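You operate a simulated robot arm through the tools that you are given. There is no shell and no other tool.

Carry out the task below with a simulated robot arm. There is one attempt and no reset: what you move stays moved.

Task
Open the left-hand cabinet door, put the green cover from the upper shelf behind the left cabinet door on the top of the steel plates, then shut the door. Open the right-hand cabinet door, take the hex bolt from the marked spot on the opener table and put it on the upper shelf behind the right cabinet door, then shut the door. Put the 84 heater coil from the marked spot on the opener table on the tray spot on the two-door cabinet and the 132 heater coil on top of the yellow banded block. Put the fuse carton on the marked spot on the opener table away on the roof of the heat controller. The order is free. Set down upright: heater coil, fuse carton.
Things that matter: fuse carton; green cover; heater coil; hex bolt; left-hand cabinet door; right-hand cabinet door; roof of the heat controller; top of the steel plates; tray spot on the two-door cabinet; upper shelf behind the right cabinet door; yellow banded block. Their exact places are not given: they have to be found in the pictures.

It is judged by the outcome, as a careful person would: the job done as asked, and still so three seconds after it is handed in. It fails if anything else is knocked over, pushed out of place, dropped, spilled or broken. Lids that push on must go on centred and level and be pressed home; caps that screw on are set level and turned clockwise until they are tight.

Robot
A 6-joint arm with a two-finger gripper on a trunk, on a base that drives. Base frame: it is fixed to the floor where the robot stands at the start and does not move with it; the origin is under the middle of the robot, x ahead of it, y to its left, z up. Readings come in mm, rad, newtons and seconds.
With the tool pointing down near the work surface it reaches from about 220 to 460 mm from the robot's upright axis, wherever it stands. Its first joint turns from -2.007 to 2.007 rad. Places, roughly: fuse carton [-3750, -500, 750]; green cover [-3750, -1250, 500]; heater coil [-3750, -250, 750]; hex bolt (3x3x7 cm) [-3600, -600, 800]; left-hand cabinet door [-3600, -1400, 400]; right-hand cabinet door [-3600, -1000, 400]; roof of the heat controller (42x16 cm) [3040, -2200, 1320]; top of the steel plates [-4200, -2100, 400]; tray spot on the two-door cabinet [-3800, -1000, 800]; upper shelf behind the right cabinet door [-3800, -1000, 400]; yellow banded block (5x8x5 cm) [-3800, -400, 700]. Payload 2.1 kg.
Tool frame: the origin (TCP) lies between the finger pads and is the grasp point; the fingertips stand 20 mm ahead of it; z points along the fingers, y is the line along which they close. The gripper opens to 100 mm. The gripper's body begins 63 mm behind the TCP.
Orientation is told as [roll, pitch, yaw] about the base's x, y, z axes, in that order, counted from this pose: with the fingers straight down and closing along the base's y, the tool's x points along the base's -x, its y along +y and its z along -z.

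Tools
- The arm moves only by the tool apply_moves. Its argument "plan" is a list of rows, each a list of 7 numbers: the gripper command, from -1 (fully open) to 1 (shut), values between in proportion, then the shift along the base's x, y, z in units of 30 mm (1.0 is 30 mm), then the turn, a rotation vector about the base's x, y, z in units of 4 degrees (1.0 is 4 degrees). In form: [[fingers, tx, ty, tz, rx, ry, rz], ...]. A call has 1 to 20 rows; each row shifts and turns the commanded pose from where the row before left it. A call with a number of a shift or a turn outside -1 to 1 is refused whole. Rows are played at 5 a second. More than 50 mm and 0.15 rad between two rows, or a gripper value outside its range, and nothing of the call is played. Where a pose cannot be reached the arm comes as near as it can. A force on the tool above 40 N (or 10 N above the force at the start of the call, whichever is more), or a blocked arm, ends the call early, and 0.2 s more pass. Each finger travels about 153 mm/s and halts on what it meets, pressing with about 34 N; the grip force reading is that of the motor and also rises with nothing between the fingers. The clock runs only during rows and for 0.2 s after the last one: add rows that do not move to give the fingers time. It gives the time, the measured TCP pose, the force on the tool (base axes), the opening and the grip force at its end, in the units of the frame above (readings bear some noise), with the torque about the TCP (base axes, N m) and any sound that the robot's microphone picked up.
- Cameras (640 x 400 px; columns grow to the right, rows downward): "scene" is now at [29.4, 132.2, 1317.8]; the picture's right is [-0.09, -1.00, 0.00], its down [-0.70, 0.06, -0.71] and it looks along [0.71, -0.06, -0.71] (base axes); focal length 257 px, centre (320, 200). "wrist" rides on the gripper at [70, -19, -99] in the tool frame; the picture's right is [0.26, 0.97, 0.00], its down [-0.75, 0.20, -0.63] and it looks along [-0.61, 0.16, 0.78] (tool axes); focal length 230 px, centre (320, 200).
- capture(camera): a new picture of that camera. The clock stands still meanwhile.
- slide_trunk(by): slides the trunk up (or, below 0, down) by that many mm; the arm and the scene camera ride with it, the base frame stays. It gives what a move gives, with no picture.
- steer(legs): drives the robot by 1 to 6 legs, each [ahead, turn to the left] in mm and rad, along the robot's own axes; the way and the turn of a leg run together, so that a leg with both is an arc; at most 1500 mm and 3.142 rad a leg. The arm and the cameras ride along, it lands a little off, and it stops where it bumps. It gives what a move gives.
- pan_tilt(pan, tilt): turns the head with the scene camera to pan (to the left, within 2.705 rad either way) and tilt (down, from -0.506 to 1.204), counted from straight ahead of the robot. It gives what a move gives.
- locate(camera, pixels): there is no depth. For up to 12 entries [column, row, z] of the newest picture of that camera ("zoom" is the newest enlarged one), the place [x, y] in the base frame at which the ray of that pixel passes the height z, good to about 3 mm, but the place of the scene camera against the robot may be out by one fixed shift of up to 12 mm in any direction. The clock stands still meanwhile.
- close_up(camera, box): a new picture of the part [left, top, right, bottom] of that camera's present view, enlarged. The clock stands still meanwhile.
- close_job(): hands the job in; it is judged then, once.

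Open the gripper and draw the arm clear of the work before you hand the job in, unless the task says otherwise.

The tools are called by a JSON object that holds its "name" and its "arguments". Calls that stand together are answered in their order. apply_moves: Moves the arm, as the interface text tells. Its arguments: {"type":"object","properties":{"plan":{"type":"array","items":{"type":"array","items":{"type":"number"}}}},"required":["plan"]} The other tools are called the same way: slide_trunk (by) slides the trunk up or down; steer (legs) drives the base; pan_tilt (pan, tilt) turns the head that bears the scene camera; capture (camera) takes a picture; locate (camera, pixels) gives the place at which the rays of pixels pass given heights; close_up (camera, box) takes an enlarged picture of a part of a camera's view; close_job () hands the job in.

At the start:

```text
clock: 0.0
eef_pos: [322.1, 88.5, 791.2]
tool_rot: [-0.001, 0.0, 0.0]
force: [0.2, -0.4, -0.6]
moment: [-0.01, 0.02, -0.02]
opening: 100.0
finger_force: 0.0
trunk travel left (down, up): [-525.0, 465.0]
robot x, y, heading: [0.2, -0.3, 0.001]
head pan, tilt: [-0.091, 0.782]
```

scene: 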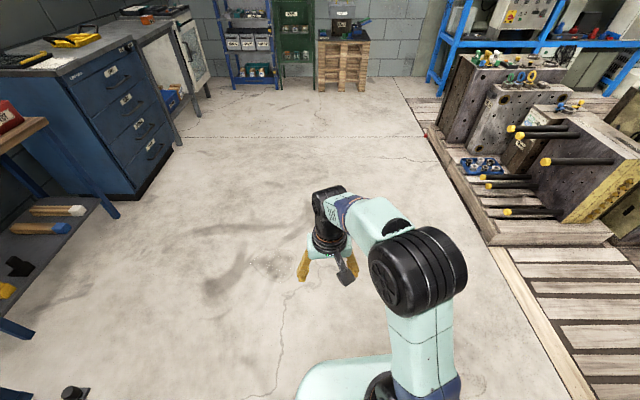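
wrist: 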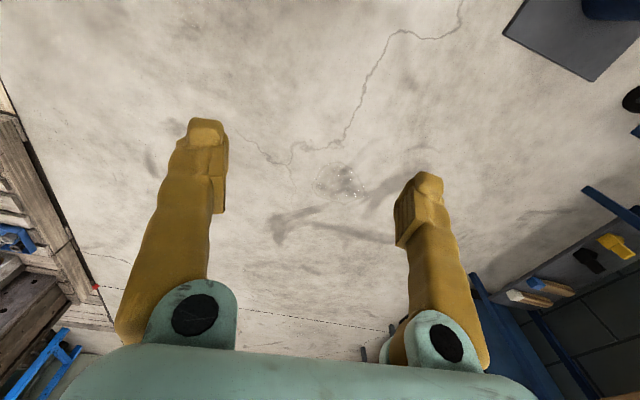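

The scene view shows the robot looking ahead, while the work lies behind at x≈-3700. I turn the head to look around first.

{"name": "pan_tilt", "arguments": {"pan": 2.7, "tilt": 0.3}}

{"name": "capture", "arguments": {"camera": "scene"}}

{"name": "pan_tilt", "arguments": {"pan": -2.7, "tilt": 0.3}}

{"name": "capture", "arguments": {"camera": "scene"}}

{"name": "pan_tilt", "arguments": {"pan": -0.7, "tilt": 0.3}}

{"name": "capture", "arguments": {"camera": "scene"}}

```text
clock: 2.5
eef_pos: [322.2, 87.8, 790.8]
tool_rot: [-0.001, 0.0, 0.001]
force: [-1.1, -0.4, 0.4]
moment: [0.01, -0.01, 0.0]
opening: 100.0
finger_force: 0.2
trunk travel left (down, up): [-525.0, 465.0]
robot x, y, heading: [0.9, 1.8, 0.002]
head pan, tilt: [2.7, 0.3]
```

```text
taken
```

scene: 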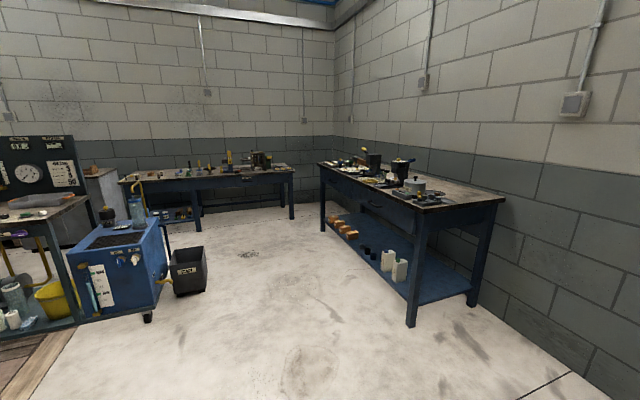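

```text
clock: 6.7
eef_pos: [322.7, 86.5, 790.4]
tool_rot: [0.001, -0.001, 0.001]
force: [0.1, 1.1, 0.4]
moment: [0.0, -0.01, -0.01]
opening: 100.1
finger_force: 0.1
trunk travel left (down, up): [-525.0, 465.0]
robot x, y, heading: [-1.3, -1.8, 0.0]
head pan, tilt: [-2.7, 0.3]
```

```text
taken
```

scene: 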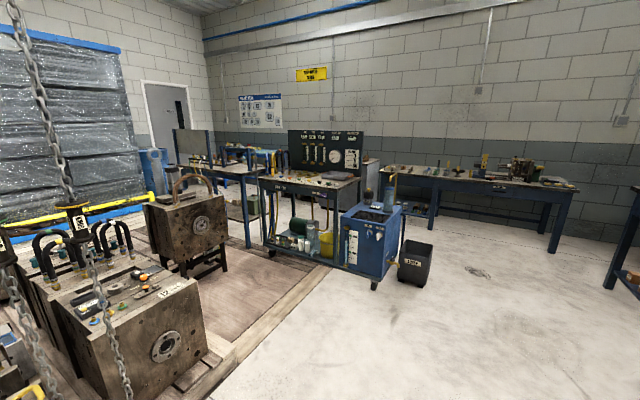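

```text
clock: 8.6
eef_pos: [322.5, 86.9, 791.7]
tool_rot: [-0.001, 0.0, -0.001]
force: [0.0, 0.2, 0.0]
moment: [0.02, -0.04, 0.0]
opening: 99.7
finger_force: 0.1
trunk travel left (down, up): [-525.0, 465.0]
robot x, y, heading: [1.2, 1.8, -0.003]
head pan, tilt: [-0.7, 0.3]
```

```text
taken
```

scene: 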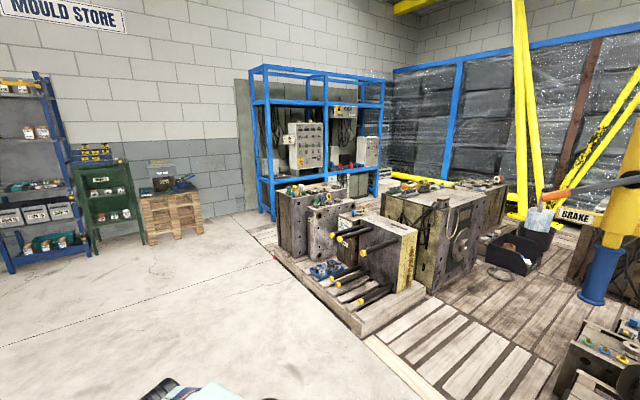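

The opener table and cabinet seem to stand behind the blue chiller cart and the bin (cols 345–430 in the pan −2.7 view). I turn the robot around and look that way.

{"name": "steer", "arguments": {"legs": [[0, 3.1]]}}

{"name": "pan_tilt", "arguments": {"pan": 0.2, "tilt": 0.35}}

{"name": "capture", "arguments": {"camera": "scene"}}

{"name": "locate", "arguments": {"camera": "scene", "pixels": [[320, 300, 0], [320, 250, 0], [320, 220, 0], [100, 300, 0], [200, 250, 0], [500, 250, 0]]}}

```text
clock: 16.4
eef_pos: [-320.4, -90.6, 791.3]
tool_rot: [0.0, -0.001, -3.129]
force: [-0.1, -0.4, 0.1]
moment: [0.0, -0.02, 0.04]
opening: 99.8
finger_force: 0.1
trunk travel left (down, up): [-525.0, 465.0]
robot x, y, heading: [5.8, -1.8, -3.128]
head pan, tilt: [-0.7, 0.3]
```

```text
clock: 17.6
eef_pos: [-320.4, -90.9, 790.0]
tool_rot: [0.0, 0.0, -3.129]
force: [-0.5, -0.1, -0.2]
moment: [0.0, -0.03, 0.0]
opening: 100.1
finger_force: 0.1
trunk travel left (down, up): [-525.0, 465.0]
robot x, y, heading: [-1.3, 2.0, -3.127]
head pan, tilt: [0.201, 0.351]
```

```text
taken
```

scene: 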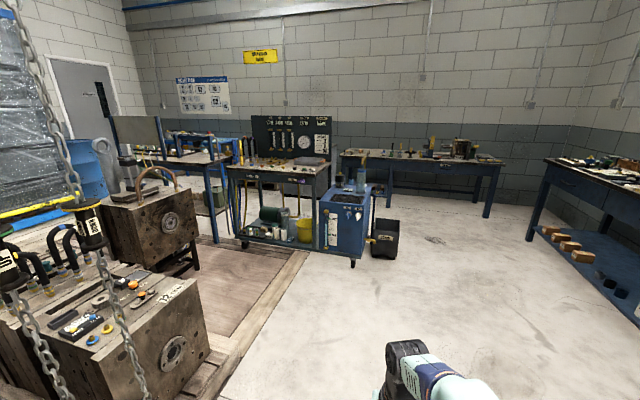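

```text
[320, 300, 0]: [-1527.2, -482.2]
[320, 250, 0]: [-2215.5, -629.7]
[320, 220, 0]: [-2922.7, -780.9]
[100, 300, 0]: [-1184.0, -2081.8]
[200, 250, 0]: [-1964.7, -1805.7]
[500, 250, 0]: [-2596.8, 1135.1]
```

{"name": "locate", "arguments": {"camera": "scene", "pixels": [[355, 267, 0], [372, 252, 0], [397, 258, 0], [402, 225, 0], [488, 216, 0], [388, 208, 0], [241, 243, 0], [530, 241, 0], [320, 168, 750], [340, 152, 750], [507, 160, 750]]}}

{"name": "close_up", "arguments": {"camera": "scene", "box": [200, 100, 520, 280]}}

```text
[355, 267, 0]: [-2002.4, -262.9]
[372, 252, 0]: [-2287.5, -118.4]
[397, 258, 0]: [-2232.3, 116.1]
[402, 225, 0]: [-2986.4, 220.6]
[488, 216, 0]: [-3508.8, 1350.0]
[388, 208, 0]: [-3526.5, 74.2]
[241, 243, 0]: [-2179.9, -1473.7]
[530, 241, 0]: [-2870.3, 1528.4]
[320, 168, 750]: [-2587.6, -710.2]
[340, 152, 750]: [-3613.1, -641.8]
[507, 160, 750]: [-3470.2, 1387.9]
```

```text
2.00 times, centred on (360, 190) of scene
```

zoom: 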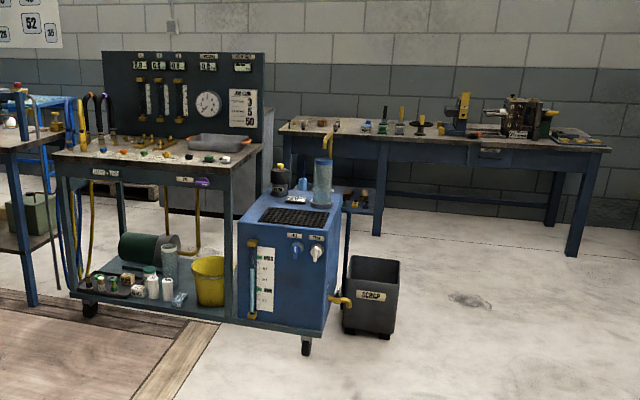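

The bin stands at about (-2240,116) and the long table front at x≈-3500; the cabinet is behind the board bench. I drive around the bin on its +y side.

{"name": "steer", "arguments": {"legs": [[0, -0.3], [1100, 0], [1000, 0], [0, 0.5]]}}

{"name": "pan_tilt", "arguments": {"pan": 0.15, "tilt": 0.4}}

{"name": "capture", "arguments": {"camera": "scene"}}

```text
clock: 30.4
eef_pos: [-2317.1, 406.4, 790.6]
tool_rot: [-0.001, 0.0, -2.891]
force: [-0.1, 0.4, 0.6]
moment: [0.02, 0.0, 0.0]
opening: 99.9
finger_force: 0.0
trunk travel left (down, up): [-525.0, 465.0]
robot x, y, heading: [-2029.7, 572.1, -2.89]
head pan, tilt: [0.201, 0.351]
```

```text
clock: 31.0
eef_pos: [-2317.8, 407.6, 790.7]
tool_rot: [0.0, 0.001, -2.893]
force: [0.2, 0.0, 0.2]
moment: [0.01, -0.02, 0.02]
opening: 100.0
finger_force: 0.0
trunk travel left (down, up): [-525.0, 465.0]
robot x, y, heading: [-2020.4, 572.4, -2.896]
head pan, tilt: [0.15, 0.4]
```

```text
taken
```

scene: 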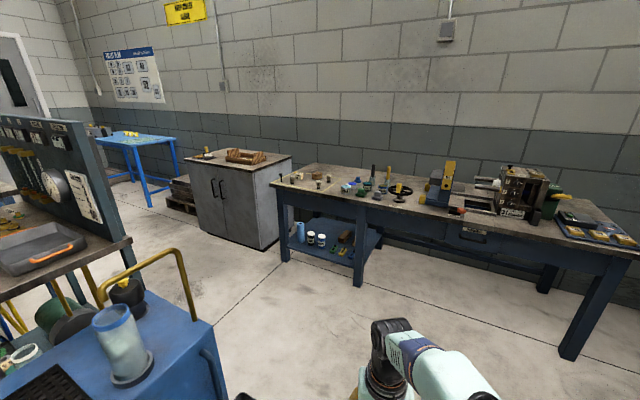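

The cabinet (cols 185–292) with two centre handles (213–222, 188) and the opener table are visible. I zoom in.

{"name": "close_up", "arguments": {"camera": "scene", "box": [160, 130, 320, 230]}}

{"name": "close_up", "arguments": {"camera": "scene", "box": [260, 150, 460, 275]}}

{"name": "locate", "arguments": {"camera": "scene", "pixels": [[261, 250, 0], [200, 232, 0], [285, 262, 0], [360, 287, 0], [269, 183, 800], [290, 156, 800], [186, 159, 800], [214, 188, 500], [221, 190, 500], [274, 183, 760]]}}

```text
4.00 times, centred on (240, 180) of scene
```

zoom: 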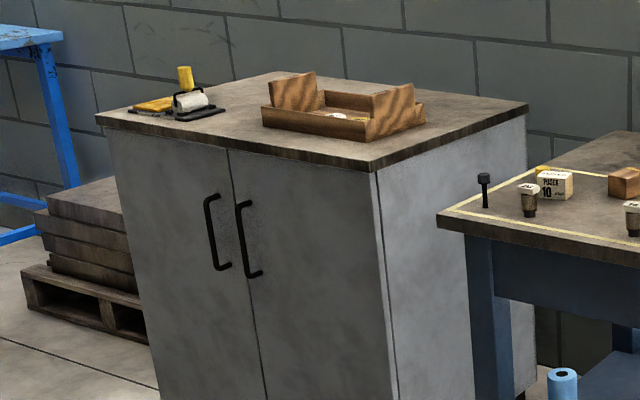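

```text
3.20 times, centred on (360, 212) of scene
```

zoom: 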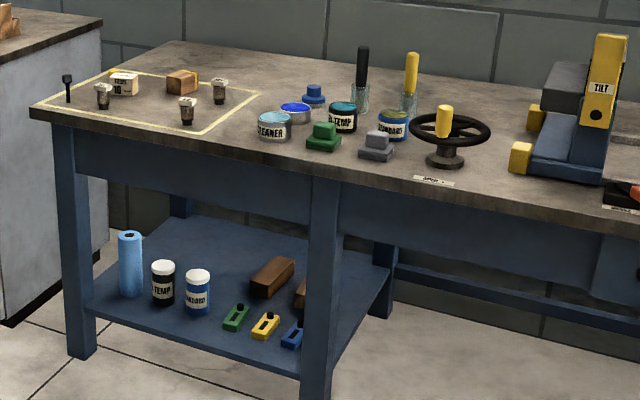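

```text
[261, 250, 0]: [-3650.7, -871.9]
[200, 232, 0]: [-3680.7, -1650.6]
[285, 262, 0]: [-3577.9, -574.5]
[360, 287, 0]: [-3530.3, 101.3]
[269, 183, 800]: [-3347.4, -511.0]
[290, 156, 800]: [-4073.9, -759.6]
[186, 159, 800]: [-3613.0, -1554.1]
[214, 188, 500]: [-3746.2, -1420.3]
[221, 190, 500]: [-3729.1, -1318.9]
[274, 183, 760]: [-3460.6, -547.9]
```

All of the marked-spot items are visible: bolt, carton, yellow-banded block and three coils. I raise the trunk and drive nearer, past the bin.

{"name": "slide_trunk", "arguments": {"by": 250}}

{"name": "steer", "arguments": {"legs": [[0, -0.077], [893, 0], [0, 1.157]]}}

{"name": "pan_tilt", "arguments": {"pan": 0.0, "tilt": 0.55}}

{"name": "capture", "arguments": {"camera": "scene"}}

```text
clock: 33.6
eef_pos: [-2316.7, 407.2, 1042.0]
tool_rot: [0.0, 0.0, -2.892]
force: [0.1, -0.2, -0.1]
moment: [0.01, 0.0, 0.0]
opening: 100.1
finger_force: 0.1
trunk travel left (down, up): [-775.0, 215.0]
robot x, y, heading: [-2026.3, 571.6, -2.893]
head pan, tilt: [0.15, 0.4]
```

```text
clock: 41.6
eef_pos: [-2897.0, 92.0, 1041.5]
tool_rot: [-0.001, -0.001, -1.821]
force: [0.4, -0.4, -0.8]
moment: [-0.01, 0.01, 0.01]
opening: 99.7
finger_force: 0.1
trunk travel left (down, up): [-775.0, 215.0]
robot x, y, heading: [-2903.5, 423.9, -1.818]
head pan, tilt: [0.15, 0.4]
```

```text
clock: 42.3
eef_pos: [-2896.3, 92.7, 1041.6]
tool_rot: [-0.001, -0.001, -1.822]
force: [-0.1, 0.9, 0.0]
moment: [-0.02, 0.0, 0.02]
opening: 100.1
finger_force: 0.0
trunk travel left (down, up): [-775.0, 215.0]
robot x, y, heading: [-2899.7, 426.9, -1.821]
head pan, tilt: [0.0, 0.55]
```

```text
taken
```

scene: 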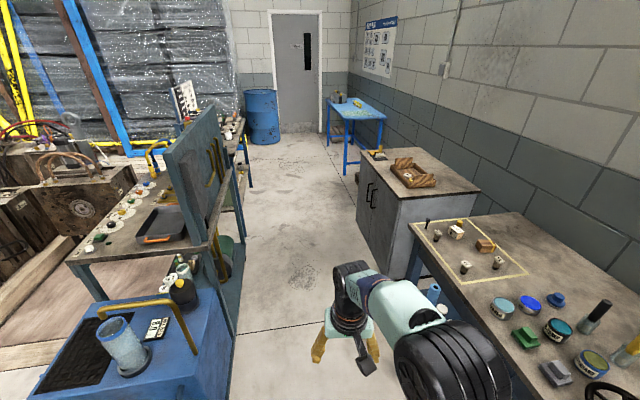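

The corridor between the board bench and the cabinet/table looks wide. I continue toward the marked spot and turn to face the table.

{"name": "steer", "arguments": {"legs": [[700, 0], [0, -1.32]]}}

{"name": "pan_tilt", "arguments": {"pan": 0.1, "tilt": 0.75}}

{"name": "capture", "arguments": {"camera": "scene"}}

{"name": "capture", "arguments": {"camera": "wrist"}}

```text
clock: 49.5
eef_pos: [-3404.3, -316.5, 1041.3]
tool_rot: [-0.001, -0.001, 3.098]
force: [0.4, 0.0, -0.4]
moment: [0.02, -0.05, 0.02]
opening: 100.0
finger_force: 0.1
trunk travel left (down, up): [-775.0, 215.0]
robot x, y, heading: [-3080.8, -245.1, 3.098]
head pan, tilt: [0.0, 0.55]
```

```text
clock: 50.2
eef_pos: [-3403.3, -317.0, 1041.7]
tool_rot: [-0.001, 0.001, 3.095]
force: [-0.1, 0.5, 0.3]
moment: [-0.02, 0.01, 0.03]
opening: 99.8
finger_force: 0.0
trunk travel left (down, up): [-775.0, 215.0]
robot x, y, heading: [-3074.2, -242.2, 3.106]
head pan, tilt: [0.099, 0.75]
```

```text
taken
```

scene: 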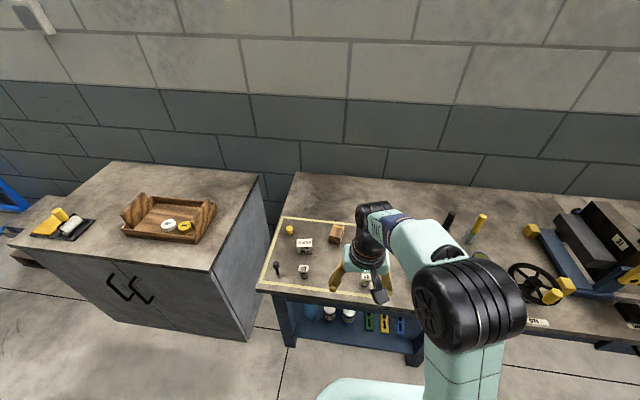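

```text
taken
```

wrist: 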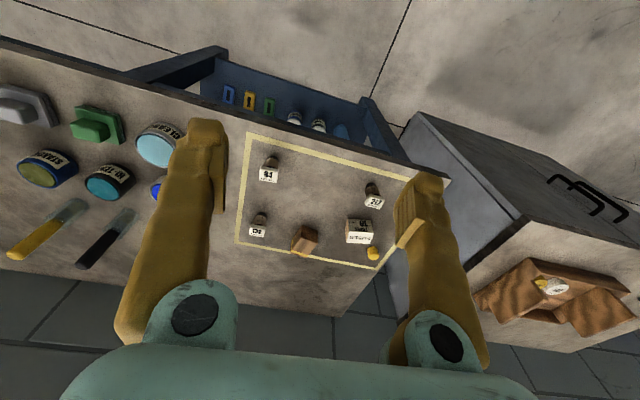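

The wrist view shows coils labelled 84 (268,172), another (373,198) and another (259,225), plus the carton (360,232) and the block (305,240). I zoom in to read labels.

{"name": "close_up", "arguments": {"camera": "wrist", "box": [220, 120, 420, 280]}}

{"name": "close_up", "arguments": {"camera": "scene", "box": [250, 205, 410, 305]}}

{"name": "close_up", "arguments": {"camera": "scene", "box": [20, 150, 280, 340]}}

```text
2.50 times, centred on (320, 200) of wrist
```

zoom: 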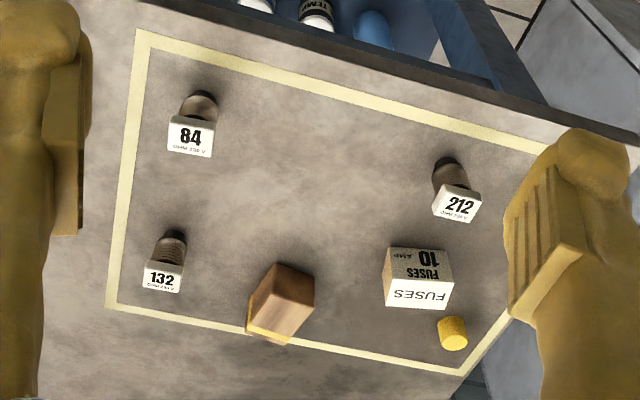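

```text
4.00 times, centred on (330, 255) of scene
```

zoom: 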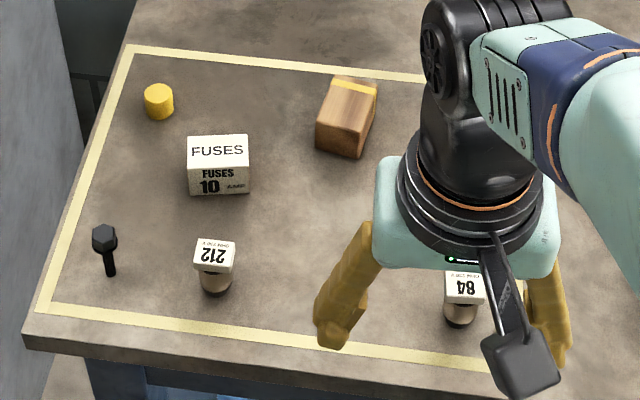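

```text
2.11 times, centred on (150, 245) of scene
```

zoom: 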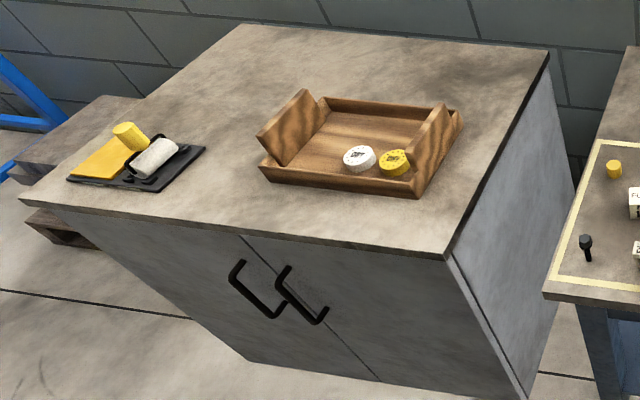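

The coils read 84 (right front), 132 (right back) and 212 (left). I triangulate the tape corner seen in both views to get the table height.

{"name": "locate", "arguments": {"camera": "scene", "pixels": [[282.5, 217, 700], [282.5, 217, 750], [282.5, 217, 800], [259.5, 282, 700], [259.5, 282, 750], [259.5, 282, 800]]}}

{"name": "locate", "arguments": {"camera": "wrist", "pixels": [[405.2, 270, 700], [405.2, 270, 750], [405.2, 270, 800], [276, 132, 700], [276, 132, 750], [276, 132, 800]]}}

```text
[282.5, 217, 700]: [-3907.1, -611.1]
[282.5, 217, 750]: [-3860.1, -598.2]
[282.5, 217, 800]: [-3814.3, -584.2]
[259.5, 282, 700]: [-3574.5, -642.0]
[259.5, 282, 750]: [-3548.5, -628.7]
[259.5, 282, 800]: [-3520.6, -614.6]
```

```text
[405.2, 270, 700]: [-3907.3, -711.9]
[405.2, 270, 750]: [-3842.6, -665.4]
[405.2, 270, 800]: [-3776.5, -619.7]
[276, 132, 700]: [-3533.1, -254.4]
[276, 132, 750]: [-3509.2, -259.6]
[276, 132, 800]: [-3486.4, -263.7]
```

The height estimate is uncertain, so I look down at my own base to learn its footprint before closing on the table.

{"name": "pan_tilt", "arguments": {"pan": 0.0, "tilt": 1.2}}

{"name": "capture", "arguments": {"camera": "scene"}}

{"name": "locate", "arguments": {"camera": "scene", "pixels": [[320, 200, 0], [320, 390, 0], [320, 390, 300], [100, 300, 0]]}}

```text
clock: 51.1
eef_pos: [-3403.3, -317.9, 1041.5]
tool_rot: [0.0, -0.001, 3.097]
force: [1.4, 0.4, 0.9]
moment: [0.0, -0.02, 0.0]
opening: 100.1
finger_force: 0.0
trunk travel left (down, up): [-775.0, 215.0]
robot x, y, heading: [-3078.7, -245.8, 3.096]
head pan, tilt: [0.0, 1.201]
```

```text
taken
```

scene: 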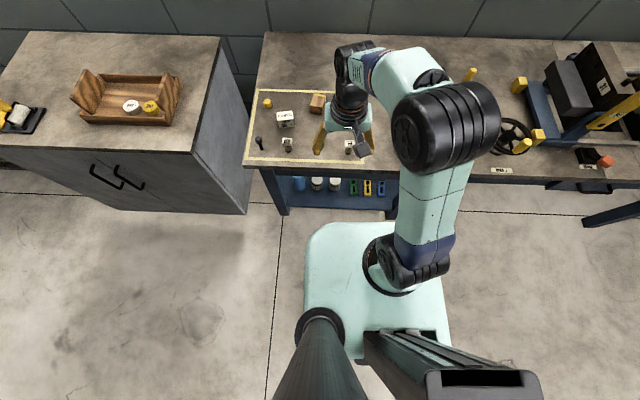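

```text
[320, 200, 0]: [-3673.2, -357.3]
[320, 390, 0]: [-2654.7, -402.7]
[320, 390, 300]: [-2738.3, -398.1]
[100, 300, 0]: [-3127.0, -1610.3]
```

The light-green platform bearing the arm has its front edge at row 222; I check at which height the arm's base pixel matches the robot axis.

{"name": "locate", "arguments": {"camera": "scene", "pixels": [[398, 268, 0], [398, 268, 300], [398, 268, 600], [398, 268, 800], [375, 222, 600], [375, 222, 300], [375, 222, 0], [305, 260, 300], [305, 260, 600], [452, 320, 300], [452, 320, 600]]}}

{"name": "close_up", "arguments": {"camera": "scene", "box": [240, 180, 560, 400]}}

```text
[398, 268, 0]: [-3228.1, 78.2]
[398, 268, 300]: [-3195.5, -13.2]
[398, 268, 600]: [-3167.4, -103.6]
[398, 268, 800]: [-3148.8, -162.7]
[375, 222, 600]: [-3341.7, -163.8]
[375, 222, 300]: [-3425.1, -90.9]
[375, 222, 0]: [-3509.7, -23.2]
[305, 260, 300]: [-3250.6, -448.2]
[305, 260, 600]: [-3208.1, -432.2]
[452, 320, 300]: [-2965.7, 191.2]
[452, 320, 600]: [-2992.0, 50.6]
```

```text
1.82 times, centred on (400, 290) of scene
```

zoom: 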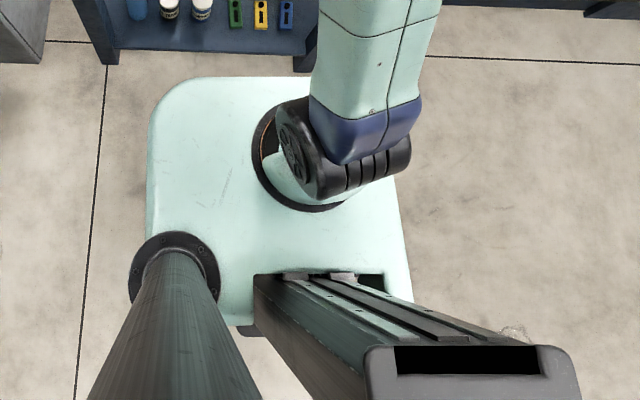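

The platform is small enough to close in. I shift the robot to about (-3240,-420) facing the table, with the tool well above it.

{"name": "steer", "arguments": {"legs": [[0, 0.869], [238, 0], [0, -0.824]]}}

{"name": "capture", "arguments": {"camera": "wrist"}}

{"name": "pan_tilt", "arguments": {"pan": 0.0, "tilt": 0.9}}

{"name": "capture", "arguments": {"camera": "scene"}}

```text
clock: 57.2
eef_pos: [-3561.1, -509.4, 1041.7]
tool_rot: [0.001, 0.002, -3.127]
force: [-0.2, -0.6, 0.3]
moment: [-0.02, 0.0, -0.04]
opening: 100.1
finger_force: 0.2
trunk travel left (down, up): [-775.0, 215.0]
robot x, y, heading: [-3238.6, -419.3, -3.121]
head pan, tilt: [0.0, 1.201]
```

```text
taken
```

wrist: 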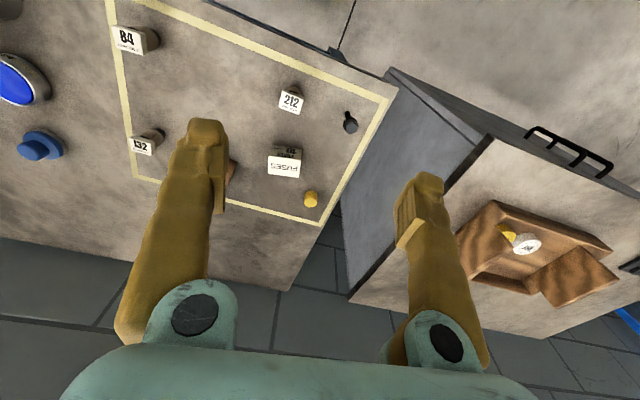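

```text
clock: 58.0
eef_pos: [-3559.8, -509.4, 1040.9]
tool_rot: [-0.001, 0.0, -3.127]
force: [-0.5, -0.5, -0.6]
moment: [0.03, 0.01, 0.0]
opening: 99.7
finger_force: 0.1
trunk travel left (down, up): [-775.0, 215.0]
robot x, y, heading: [-3243.3, -420.2, -3.126]
head pan, tilt: [0.0, 0.901]
```

```text
taken
```

scene: 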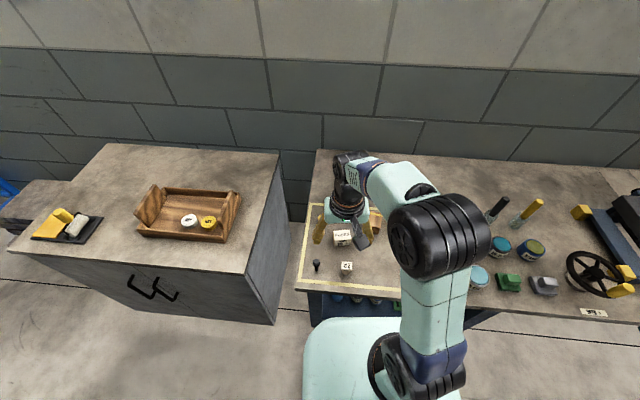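

I triangulate the tape corners from both views: wrist (397,88) and (319,226), scene (297,285) and (309,204).

{"name": "close_up", "arguments": {"camera": "wrist", "box": [240, 60, 420, 240]}}

{"name": "locate", "arguments": {"camera": "wrist", "pixels": [[390, 98, 700], [390, 98, 800], [390, 98, 900], [320, 226, 700], [320, 226, 800], [320, 226, 900]]}}

{"name": "locate", "arguments": {"camera": "scene", "pixels": [[298, 283, 700], [298, 283, 800], [298, 283, 900], [309, 204, 700], [309, 204, 800], [309, 204, 900]]}}

{"name": "close_up", "arguments": {"camera": "scene", "box": [280, 190, 400, 300]}}

```text
2.22 times, centred on (330, 150) of wrist
```

zoom: 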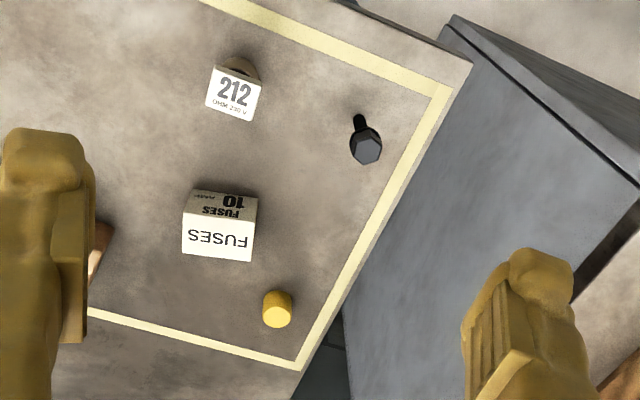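

```text
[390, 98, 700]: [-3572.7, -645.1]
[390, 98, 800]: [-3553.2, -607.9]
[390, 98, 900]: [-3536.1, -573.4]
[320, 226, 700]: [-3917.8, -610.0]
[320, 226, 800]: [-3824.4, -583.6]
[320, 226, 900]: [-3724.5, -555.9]
```

```text
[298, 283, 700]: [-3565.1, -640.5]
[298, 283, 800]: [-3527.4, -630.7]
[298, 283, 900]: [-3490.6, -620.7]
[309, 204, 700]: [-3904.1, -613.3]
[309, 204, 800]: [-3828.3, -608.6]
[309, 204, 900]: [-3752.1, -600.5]
```

```text
3.64 times, centred on (340, 245) of scene
```

zoom: 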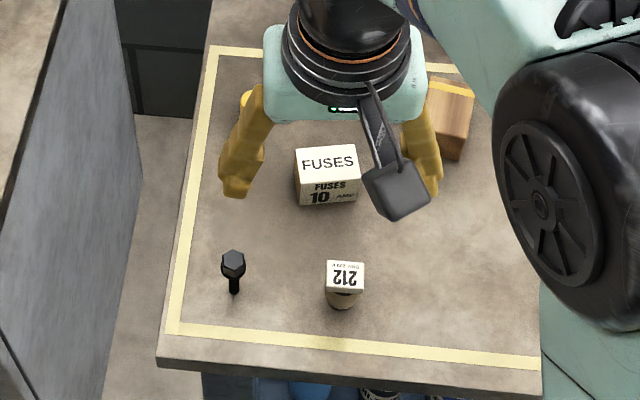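

Both views agree on a table height near 700 mm. I lower the trunk somewhat and move the gripper over toward the 84/132 coils for a closer look.

{"name": "slide_trunk", "arguments": {"by": -130}}

{"name": "apply_moves", "arguments": {"plan": [[-1, 0.5, 1, 0, 0, 0, 0], [-1, 0.5, 1, 0, 0, 0, 0], [-1, 0, 1, 0, 0, 0, 0], [-1, 0, 1, 0, 0, 0, 0], [-1, 0, 1, 0, 0, 0, 0], [-1, 0, 1, 0, 0, 0, 0], [-1, 0, 0, 0, 0, 0, 0]]}}

{"name": "capture", "arguments": {"camera": "wrist"}}

```text
clock: 59.6
eef_pos: [-3560.8, -509.8, 911.0]
tool_rot: [0.0, 0.0, -3.127]
force: [-0.1, -0.2, 0.1]
moment: [0.0, -0.01, 0.02]
opening: 99.8
finger_force: 0.1
trunk travel left (down, up): [-645.0, 345.0]
robot x, y, heading: [-3239.2, -419.0, -3.13]
head pan, tilt: [0.0, 0.901]
```

```text
clock: 61.2
eef_pos: [-3530.7, -332.3, 910.7]
tool_rot: [-0.002, -0.002, -3.129]
force: [-0.3, -0.7, -0.3]
moment: [-0.02, -0.01, 0.01]
opening: 100.0
finger_force: 0.0
trunk travel left (down, up): [-645.0, 345.0]
robot x, y, heading: [-3239.3, -419.4, -3.128]
head pan, tilt: [0.0, 0.901]
```

```text
taken
```

wrist: 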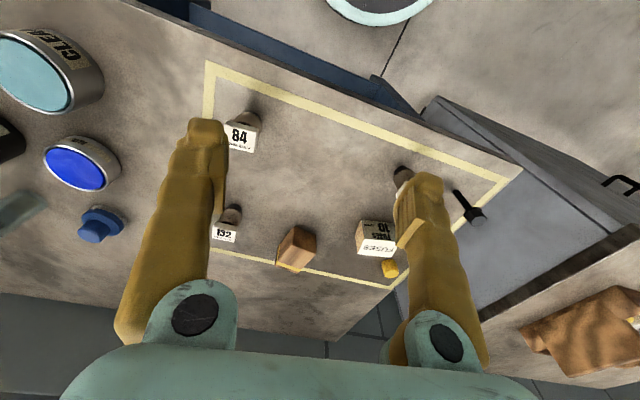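

I zoom in on the coils, block and carton for precise pixel positions.

{"name": "close_up", "arguments": {"camera": "wrist", "box": [190, 90, 350, 190]}}

{"name": "close_up", "arguments": {"camera": "wrist", "box": [200, 190, 360, 290]}}

{"name": "close_up", "arguments": {"camera": "wrist", "box": [340, 150, 500, 290]}}

```text
4.00 times, centred on (270, 140) of wrist
```

zoom: 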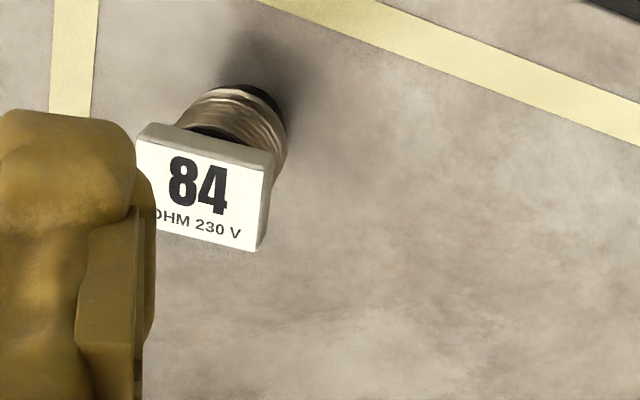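

```text
4.00 times, centred on (280, 240) of wrist
```

zoom: 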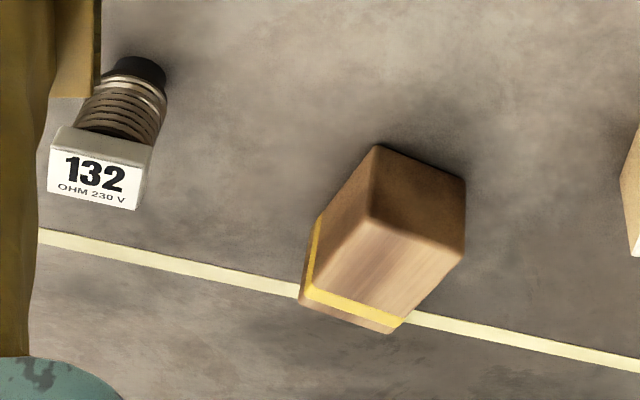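

```text
2.86 times, centred on (420, 220) of wrist
```

zoom: 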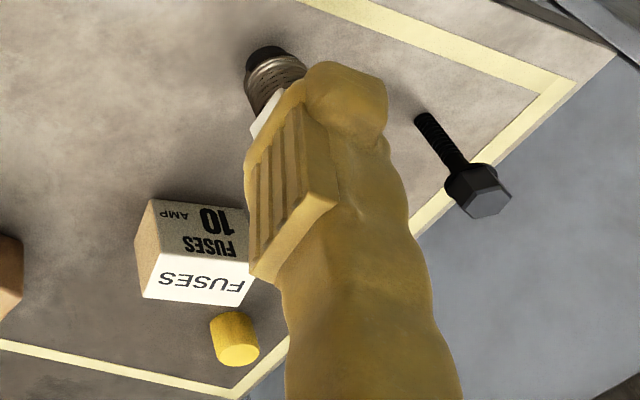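

I locate the coil feet, tags, block corners, carton and bolt at candidate heights.

{"name": "locate", "arguments": {"camera": "wrist", "pixels": [[252.5, 116, 700], [241, 137.5, 760], [234.5, 210, 700], [223.75, 235, 760], [293.75, 226.75, 700], [316.25, 235, 700], [292.75, 243.75, 750], [315.75, 252, 750], [298.25, 272.5, 750], [275.5, 263.75, 750], [316.25, 235, 720], [315.75, 252, 770]]}}

{"name": "locate", "arguments": {"camera": "wrist", "pixels": [[455.7, 191.3, 700], [476, 218.3, 770], [361.2, 200, 700], [394.5, 203.5, 700], [360, 217, 750], [394.5, 221, 750], [359, 234, 750], [393, 236.5, 750], [407.5, 172, 700], [390.5, 268, 700], [503, 176, 700], [503, 176, 720]]}}

```text
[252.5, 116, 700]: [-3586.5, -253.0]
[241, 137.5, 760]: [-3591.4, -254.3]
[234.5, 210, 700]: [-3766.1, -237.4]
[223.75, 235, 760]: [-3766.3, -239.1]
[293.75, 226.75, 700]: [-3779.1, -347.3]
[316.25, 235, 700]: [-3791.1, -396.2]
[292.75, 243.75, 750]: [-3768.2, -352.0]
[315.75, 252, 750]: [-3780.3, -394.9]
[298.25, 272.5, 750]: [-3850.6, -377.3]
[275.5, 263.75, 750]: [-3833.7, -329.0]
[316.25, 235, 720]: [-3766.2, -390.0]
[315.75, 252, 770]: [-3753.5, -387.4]
```

```text
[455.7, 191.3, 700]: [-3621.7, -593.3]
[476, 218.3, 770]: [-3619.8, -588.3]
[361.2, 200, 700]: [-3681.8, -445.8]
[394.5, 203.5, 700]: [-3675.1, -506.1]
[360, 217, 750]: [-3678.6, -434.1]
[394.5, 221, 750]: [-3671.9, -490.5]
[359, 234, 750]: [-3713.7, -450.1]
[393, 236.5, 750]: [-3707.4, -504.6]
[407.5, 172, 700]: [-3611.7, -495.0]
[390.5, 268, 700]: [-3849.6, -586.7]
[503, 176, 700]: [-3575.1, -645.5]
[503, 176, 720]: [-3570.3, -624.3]
```

Table height ≈700: 84 coil at (-3588,-254), 132 coil at (-3766,-238), block top centre ≈(-3810,-363), bolt (-3621,-592). I need to stand closer, so I creep forward and check for a bump.

{"name": "steer", "arguments": {"legs": [[70, 0]]}}

{"name": "steer", "arguments": {"legs": [[40, 0]]}}

{"name": "pan_tilt", "arguments": {"pan": 0.5, "tilt": 1.2}}

{"name": "capture", "arguments": {"camera": "scene"}}

```text
clock: 62.2
eef_pos: [-3601.2, -332.9, 909.2]
tool_rot: [-0.002, 0.0, -3.125]
force: [-0.6, 0.3, 0.0]
moment: [-0.02, -0.08, 0.03]
opening: 100.2
finger_force: 0.2
trunk travel left (down, up): [-645.0, 345.0]
robot x, y, heading: [-3311.4, -421.1, -3.124]
head pan, tilt: [0.0, 0.901]
```

```text
clock: 63.1
eef_pos: [-3640.5, -333.4, 911.5]
tool_rot: [-0.001, -0.002, -3.125]
force: [-0.2, 1.3, 0.5]
moment: [0.01, -0.01, -0.03]
opening: 100.0
finger_force: 0.1
trunk travel left (down, up): [-645.0, 345.0]
robot x, y, heading: [-3350.6, -419.8, -3.124]
head pan, tilt: [0.0, 0.901]
```

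```text
clock: 64.1
eef_pos: [-3642.6, -334.2, 910.0]
tool_rot: [0.0, 0.0, -3.124]
force: [-0.1, 0.6, -0.1]
moment: [0.01, 0.0, 0.02]
opening: 99.9
finger_force: 0.0
trunk travel left (down, up): [-645.0, 345.0]
robot x, y, heading: [-3353.2, -424.2, -3.124]
head pan, tilt: [0.499, 1.201]
```

```text
taken
```

scene: 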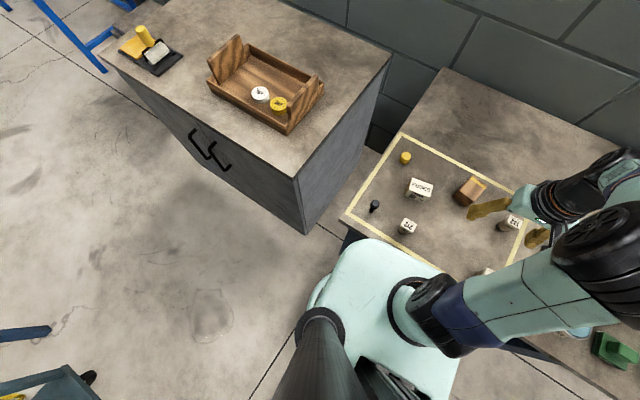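

A second pale rounded part (the base) peeks out at (310,290) under the platform; I locate it to gauge the base radius.

{"name": "locate", "arguments": {"camera": "scene", "pixels": [[308, 293, 100], [308, 293, 200], [308, 293, 300], [345, 222, 700], [340, 218, 700], [296, 312, 100]]}}

{"name": "close_up", "arguments": {"camera": "scene", "box": [270, 200, 430, 340]}}

```text
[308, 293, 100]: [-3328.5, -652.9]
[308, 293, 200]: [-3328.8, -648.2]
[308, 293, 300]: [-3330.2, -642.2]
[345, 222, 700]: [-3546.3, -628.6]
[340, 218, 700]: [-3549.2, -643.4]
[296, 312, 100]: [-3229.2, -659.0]
```

```text
2.86 times, centred on (350, 270) of scene
```

zoom: 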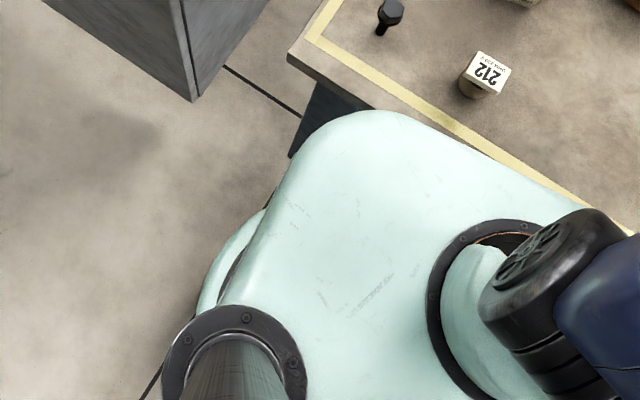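

The base radius is ≈230 mm, so I should not go much further. I locate the cap corners of coils to align the grip (from the current arm pose, new wrist picture).

{"name": "capture", "arguments": {"camera": "wrist"}}

{"name": "close_up", "arguments": {"camera": "wrist", "box": [180, 120, 340, 220]}}

```text
taken
```

wrist: 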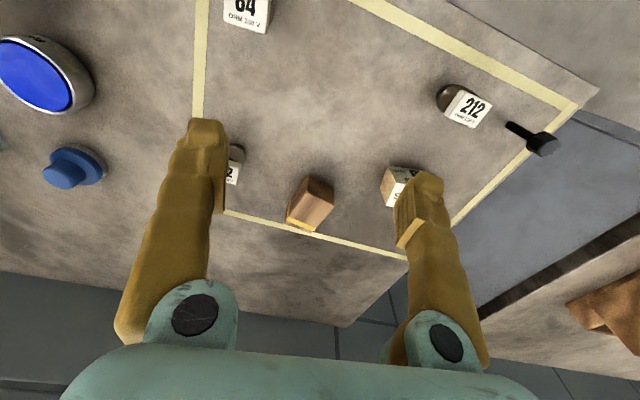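

```text
4.00 times, centred on (260, 170) of wrist
```

zoom: 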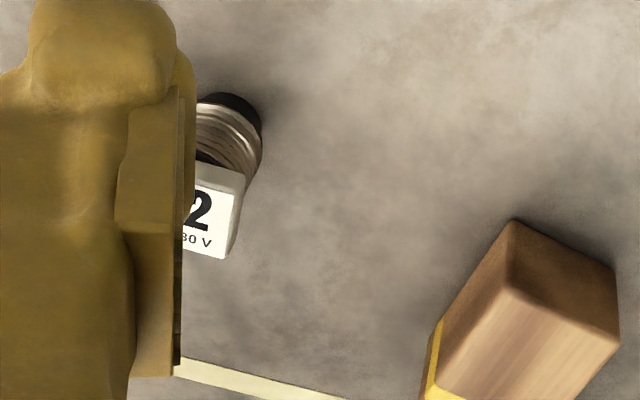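

I move the tool toward a point above the 132 coil at (-3766,-238) and look again.

{"name": "apply_moves", "arguments": {"plan": [[-1, -0.6, 1, 0, 0, 0, 0], [-1, -0.6, 1, 0, 0, 0, 0], [-1, -0.6, 1, 0, 0, 0, 0], [-1, -0.6, 0.2, 0, 0, 0, 0], [-1, -0.6, 0, -0.5, 0, 0, 0], [-1, 0, 0, -0.5, 0, 0, 0], [-1, 0, 0, 0, 0, 0, 0]]}}

{"name": "capture", "arguments": {"camera": "wrist"}}

{"name": "close_up", "arguments": {"camera": "wrist", "box": [200, 80, 440, 230]}}

```text
clock: 65.7
eef_pos: [-3731.2, -238.6, 879.0]
tool_rot: [0.0, 0.001, -3.126]
force: [-0.5, 0.4, 0.3]
moment: [-0.03, -0.01, 0.03]
opening: 100.1
finger_force: 0.1
trunk travel left (down, up): [-645.0, 345.0]
robot x, y, heading: [-3350.2, -421.6, -3.129]
head pan, tilt: [0.499, 1.201]
```

```text
taken
```

wrist: 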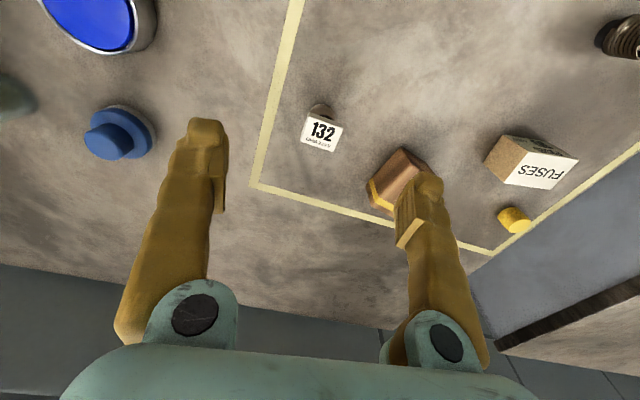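

```text
2.67 times, centred on (320, 155) of wrist
```

zoom: 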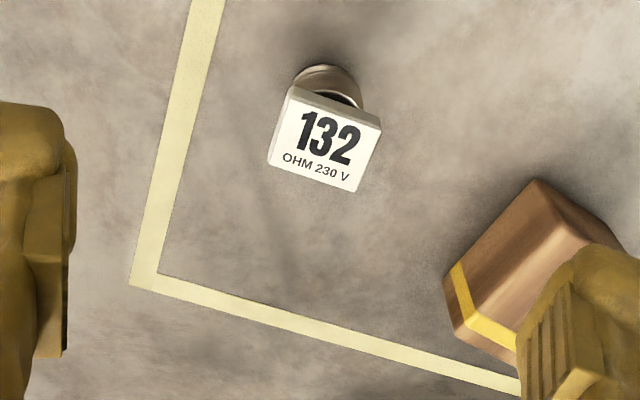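

I locate the 132 cap's corners at the cap's height.

{"name": "locate", "arguments": {"camera": "wrist", "pixels": [[308.8, 111.9, 760], [342.9, 125.8, 760], [335, 152, 760], [300.5, 140, 760], [322, 133, 750], [321, 106, 715], [334, 116, 715], [403, 148, 705], [430, 166, 705], [370, 182, 745], [375, 205, 745]]}}

```text
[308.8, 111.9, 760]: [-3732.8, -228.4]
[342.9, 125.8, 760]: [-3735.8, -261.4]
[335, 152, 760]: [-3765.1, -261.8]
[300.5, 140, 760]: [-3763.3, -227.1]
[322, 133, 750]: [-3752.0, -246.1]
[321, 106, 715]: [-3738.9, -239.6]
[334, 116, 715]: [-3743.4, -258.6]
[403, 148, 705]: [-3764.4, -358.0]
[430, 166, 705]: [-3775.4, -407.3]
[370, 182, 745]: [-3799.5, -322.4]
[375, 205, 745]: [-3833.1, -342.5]
```

Triangulating with the earlier view puts the cap top near z≈775 at (-3745,-245). I descend to just above it and check.

{"name": "apply_moves", "arguments": {"plan": [[-1, -0.5, -0.22, -0.8, 0, 0, 0], [-1, 0, 0, -0.9, 0, 0, 0], [-1, 0, 0, -0.9, 0, 0, 0], [-1, 0, 0, 0, 0, 0, 0]]}}

{"name": "capture", "arguments": {"camera": "wrist"}}

```text
clock: 66.7
eef_pos: [-3746.6, -246.3, 801.6]
tool_rot: [0.0, 0.0, -3.125]
force: [-0.1, 0.3, 0.4]
moment: [0.01, -0.05, -0.01]
opening: 99.9
finger_force: 0.0
trunk travel left (down, up): [-645.0, 345.0]
robot x, y, heading: [-3351.9, -420.9, -3.125]
head pan, tilt: [0.499, 1.201]
```

```text
taken
```

wrist: 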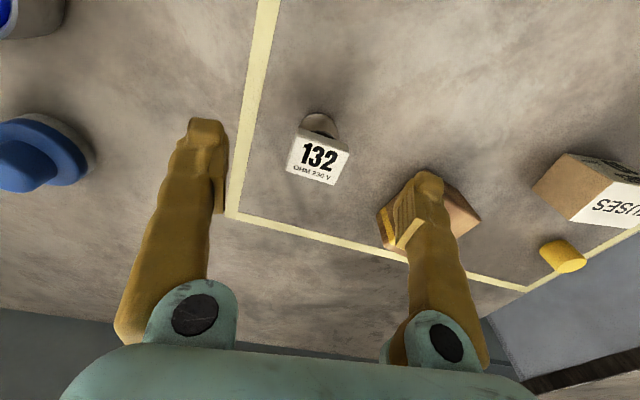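

I check where the cap centre (319,158) lies at several heights from this closer view.

{"name": "locate", "arguments": {"camera": "wrist", "pixels": [[319, 158, 740], [319, 158, 760], [319, 158, 780], [318, 118, 700], [318, 118, 720], [240, 214, 700], [240, 214, 720], [438, 178, 700], [482, 218, 700]]}}

{"name": "close_up", "arguments": {"camera": "wrist", "box": [240, 80, 400, 200]}}

```text
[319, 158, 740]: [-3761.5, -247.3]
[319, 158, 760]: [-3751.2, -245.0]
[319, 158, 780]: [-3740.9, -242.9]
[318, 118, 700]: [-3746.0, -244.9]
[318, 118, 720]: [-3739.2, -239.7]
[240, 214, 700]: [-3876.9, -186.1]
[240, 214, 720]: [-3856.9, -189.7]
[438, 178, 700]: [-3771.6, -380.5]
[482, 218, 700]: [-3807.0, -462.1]
```

```text
3.33 times, centred on (320, 140) of wrist
```

zoom: 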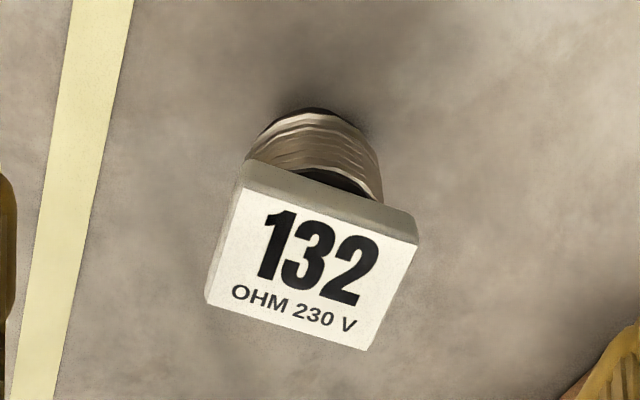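

The cap top triangulates to z≈771 at (-3745,-245), right under the tool. I descend to z≈759 and close the fingers.

{"name": "apply_moves", "arguments": {"plan": [[-1, 0.04, 0.03, -0.7, 0, 0, 0], [-1, 0, 0, -0.7, 0, 0, 0], [-1, 0, 0, 0, 0, 0, 0], [0.2, 0, 0, 0, 0, 0, 0], [1, 0, 0, 0, 0, 0, 0], [1, 0, 0, 0, 0, 0, 0], [1, 0, 0, 0, 0, 0, 0]]}}

{"name": "capture", "arguments": {"camera": "wrist"}}

```text
clock: 68.3
eef_pos: [-3746.8, -243.8, 760.4]
tool_rot: [0.001, 0.002, -3.126]
force: [-0.1, -0.2, -0.9]
moment: [0.01, 0.0, 0.03]
opening: 27.6
finger_force: 34.4
trunk travel left (down, up): [-645.0, 345.0]
robot x, y, heading: [-3352.3, -423.9, -3.128]
head pan, tilt: [0.499, 1.201]
```

```text
taken
```

wrist: 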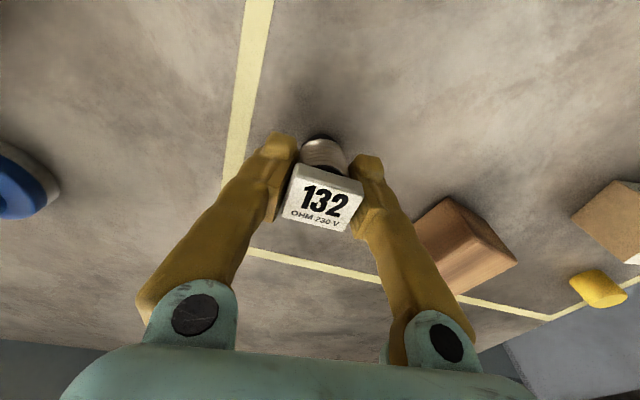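

Gripped at 27.6 mm opening. I lift it and look at the block to place it.

{"name": "apply_moves", "arguments": {"plan": [[1, 0, 0, 0.5, 0, 0, 0], [1, 0, 0, 1, 0, 0, 0], [1, 0, 0, 1, 0, 0, 0], [1, 0, 0, 1, 0, 0, 0], [1, 0, 0, 0, 0, 0, 0]]}}

{"name": "capture", "arguments": {"camera": "wrist"}}

{"name": "close_up", "arguments": {"camera": "wrist", "box": [340, 100, 500, 220]}}

```text
clock: 69.5
eef_pos: [-3747.7, -242.1, 863.4]
tool_rot: [0.001, 0.0, -3.126]
force: [-0.2, -0.4, -1.8]
moment: [-0.01, 0.0, -0.02]
opening: 27.7
finger_force: 34.6
trunk travel left (down, up): [-645.0, 345.0]
robot x, y, heading: [-3347.7, -420.2, -3.123]
head pan, tilt: [0.499, 1.201]
```

```text
taken
```

wrist: 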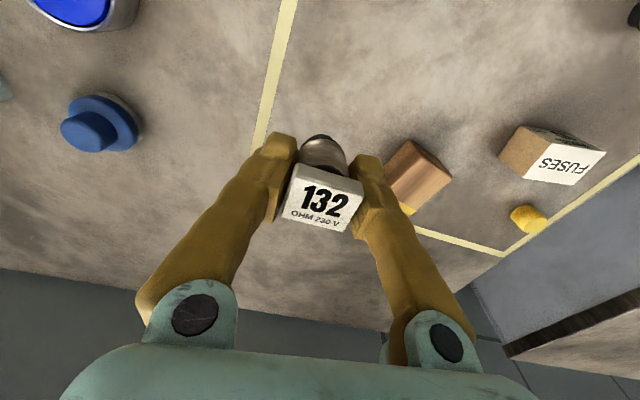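

```text
3.33 times, centred on (420, 160) of wrist
```

zoom: 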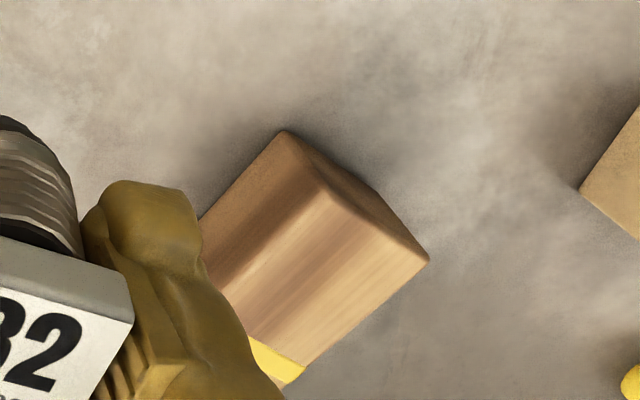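

I shift the arm a little to +y to see the whole block unobstructed.

{"name": "apply_moves", "arguments": {"plan": [[1, 0, 0.8, 0.5, 0, 0, 0], [1, 0, 0.8, 0, 0, 0, 0], [1, 0, 0, 0, 0, 0, 0]]}}

{"name": "close_up", "arguments": {"camera": "wrist", "box": [340, 100, 500, 220]}}

```text
clock: 70.3
eef_pos: [-3746.7, -194.9, 880.3]
tool_rot: [0.0, 0.0, -3.125]
force: [-0.1, -0.6, -2.2]
moment: [0.03, -0.01, -0.01]
opening: 27.3
finger_force: 34.1
trunk travel left (down, up): [-645.0, 345.0]
robot x, y, heading: [-3349.3, -417.1, -3.126]
head pan, tilt: [0.499, 1.201]
```

```text
3.33 times, centred on (420, 160) of wrist
```

zoom: 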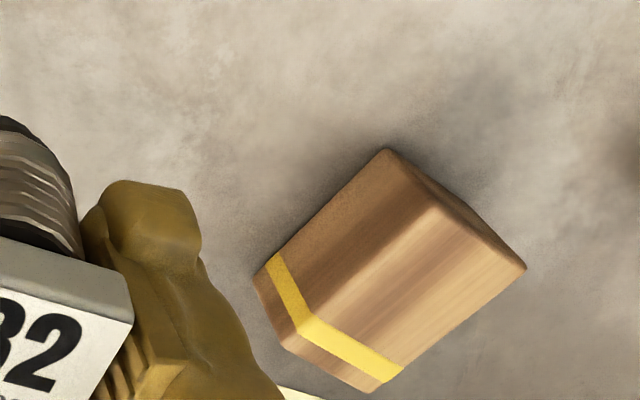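

I locate the block's corners directly in the enlarged picture.

{"name": "locate", "arguments": {"camera": "zoom", "pixels": [[435, 208, 750], [525, 268, 750], [370, 393, 750], [282, 345, 750], [435, 208, 765], [525, 268, 765], [370, 393, 765], [282, 345, 765], [387, 150, 700], [255, 275, 700], [387, 150, 715], [255, 275, 715]]}}

```text
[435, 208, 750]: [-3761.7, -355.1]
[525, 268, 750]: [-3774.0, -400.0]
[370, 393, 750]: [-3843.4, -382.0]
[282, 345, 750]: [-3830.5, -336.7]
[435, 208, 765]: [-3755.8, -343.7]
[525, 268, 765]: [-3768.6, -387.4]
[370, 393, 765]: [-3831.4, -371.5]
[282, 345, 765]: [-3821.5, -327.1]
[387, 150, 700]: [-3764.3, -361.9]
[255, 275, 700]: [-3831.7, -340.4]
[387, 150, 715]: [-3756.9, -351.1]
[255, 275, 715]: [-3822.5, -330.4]
```

To fix the table height without drive errors, I take another view of the same block from a different arm position.

{"name": "apply_moves", "arguments": {"plan": [[1, 1, -0.5, 0, 0, 0, 0], [1, 1, -0.5, 0, 0, 0, 0], [1, 1, -0.5, 0, 0, 0, 0], [1, 1, 0, 0, 0, 0, 0], [1, 0, 0, 0, 0, 0, 0]]}}

{"name": "close_up", "arguments": {"camera": "wrist", "box": [300, 160, 460, 280]}}

```text
clock: 71.5
eef_pos: [-3628.7, -240.4, 880.8]
tool_rot: [-0.003, 0.0, -3.124]
force: [0.1, 0.5, -0.4]
moment: [0.0, 0.01, -0.01]
opening: 27.5
finger_force: 33.9
trunk travel left (down, up): [-645.0, 345.0]
robot x, y, heading: [-3350.0, -420.4, -3.126]
head pan, tilt: [0.499, 1.201]
```

```text
3.33 times, centred on (380, 220) of wrist
```

zoom: 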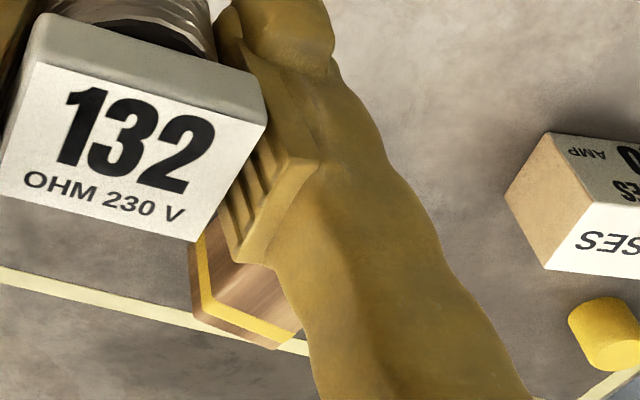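

I locate the block's back top corners from this second view.

{"name": "locate", "arguments": {"camera": "zoom", "pixels": [[276, 348, 740], [276, 348, 750], [276, 348, 760], [198, 312, 740], [198, 312, 760], [308, 345, 700]]}}

```text
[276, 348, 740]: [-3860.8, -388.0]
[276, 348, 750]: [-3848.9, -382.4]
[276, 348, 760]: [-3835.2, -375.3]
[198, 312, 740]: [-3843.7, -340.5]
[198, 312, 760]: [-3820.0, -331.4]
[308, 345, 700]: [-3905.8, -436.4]
```

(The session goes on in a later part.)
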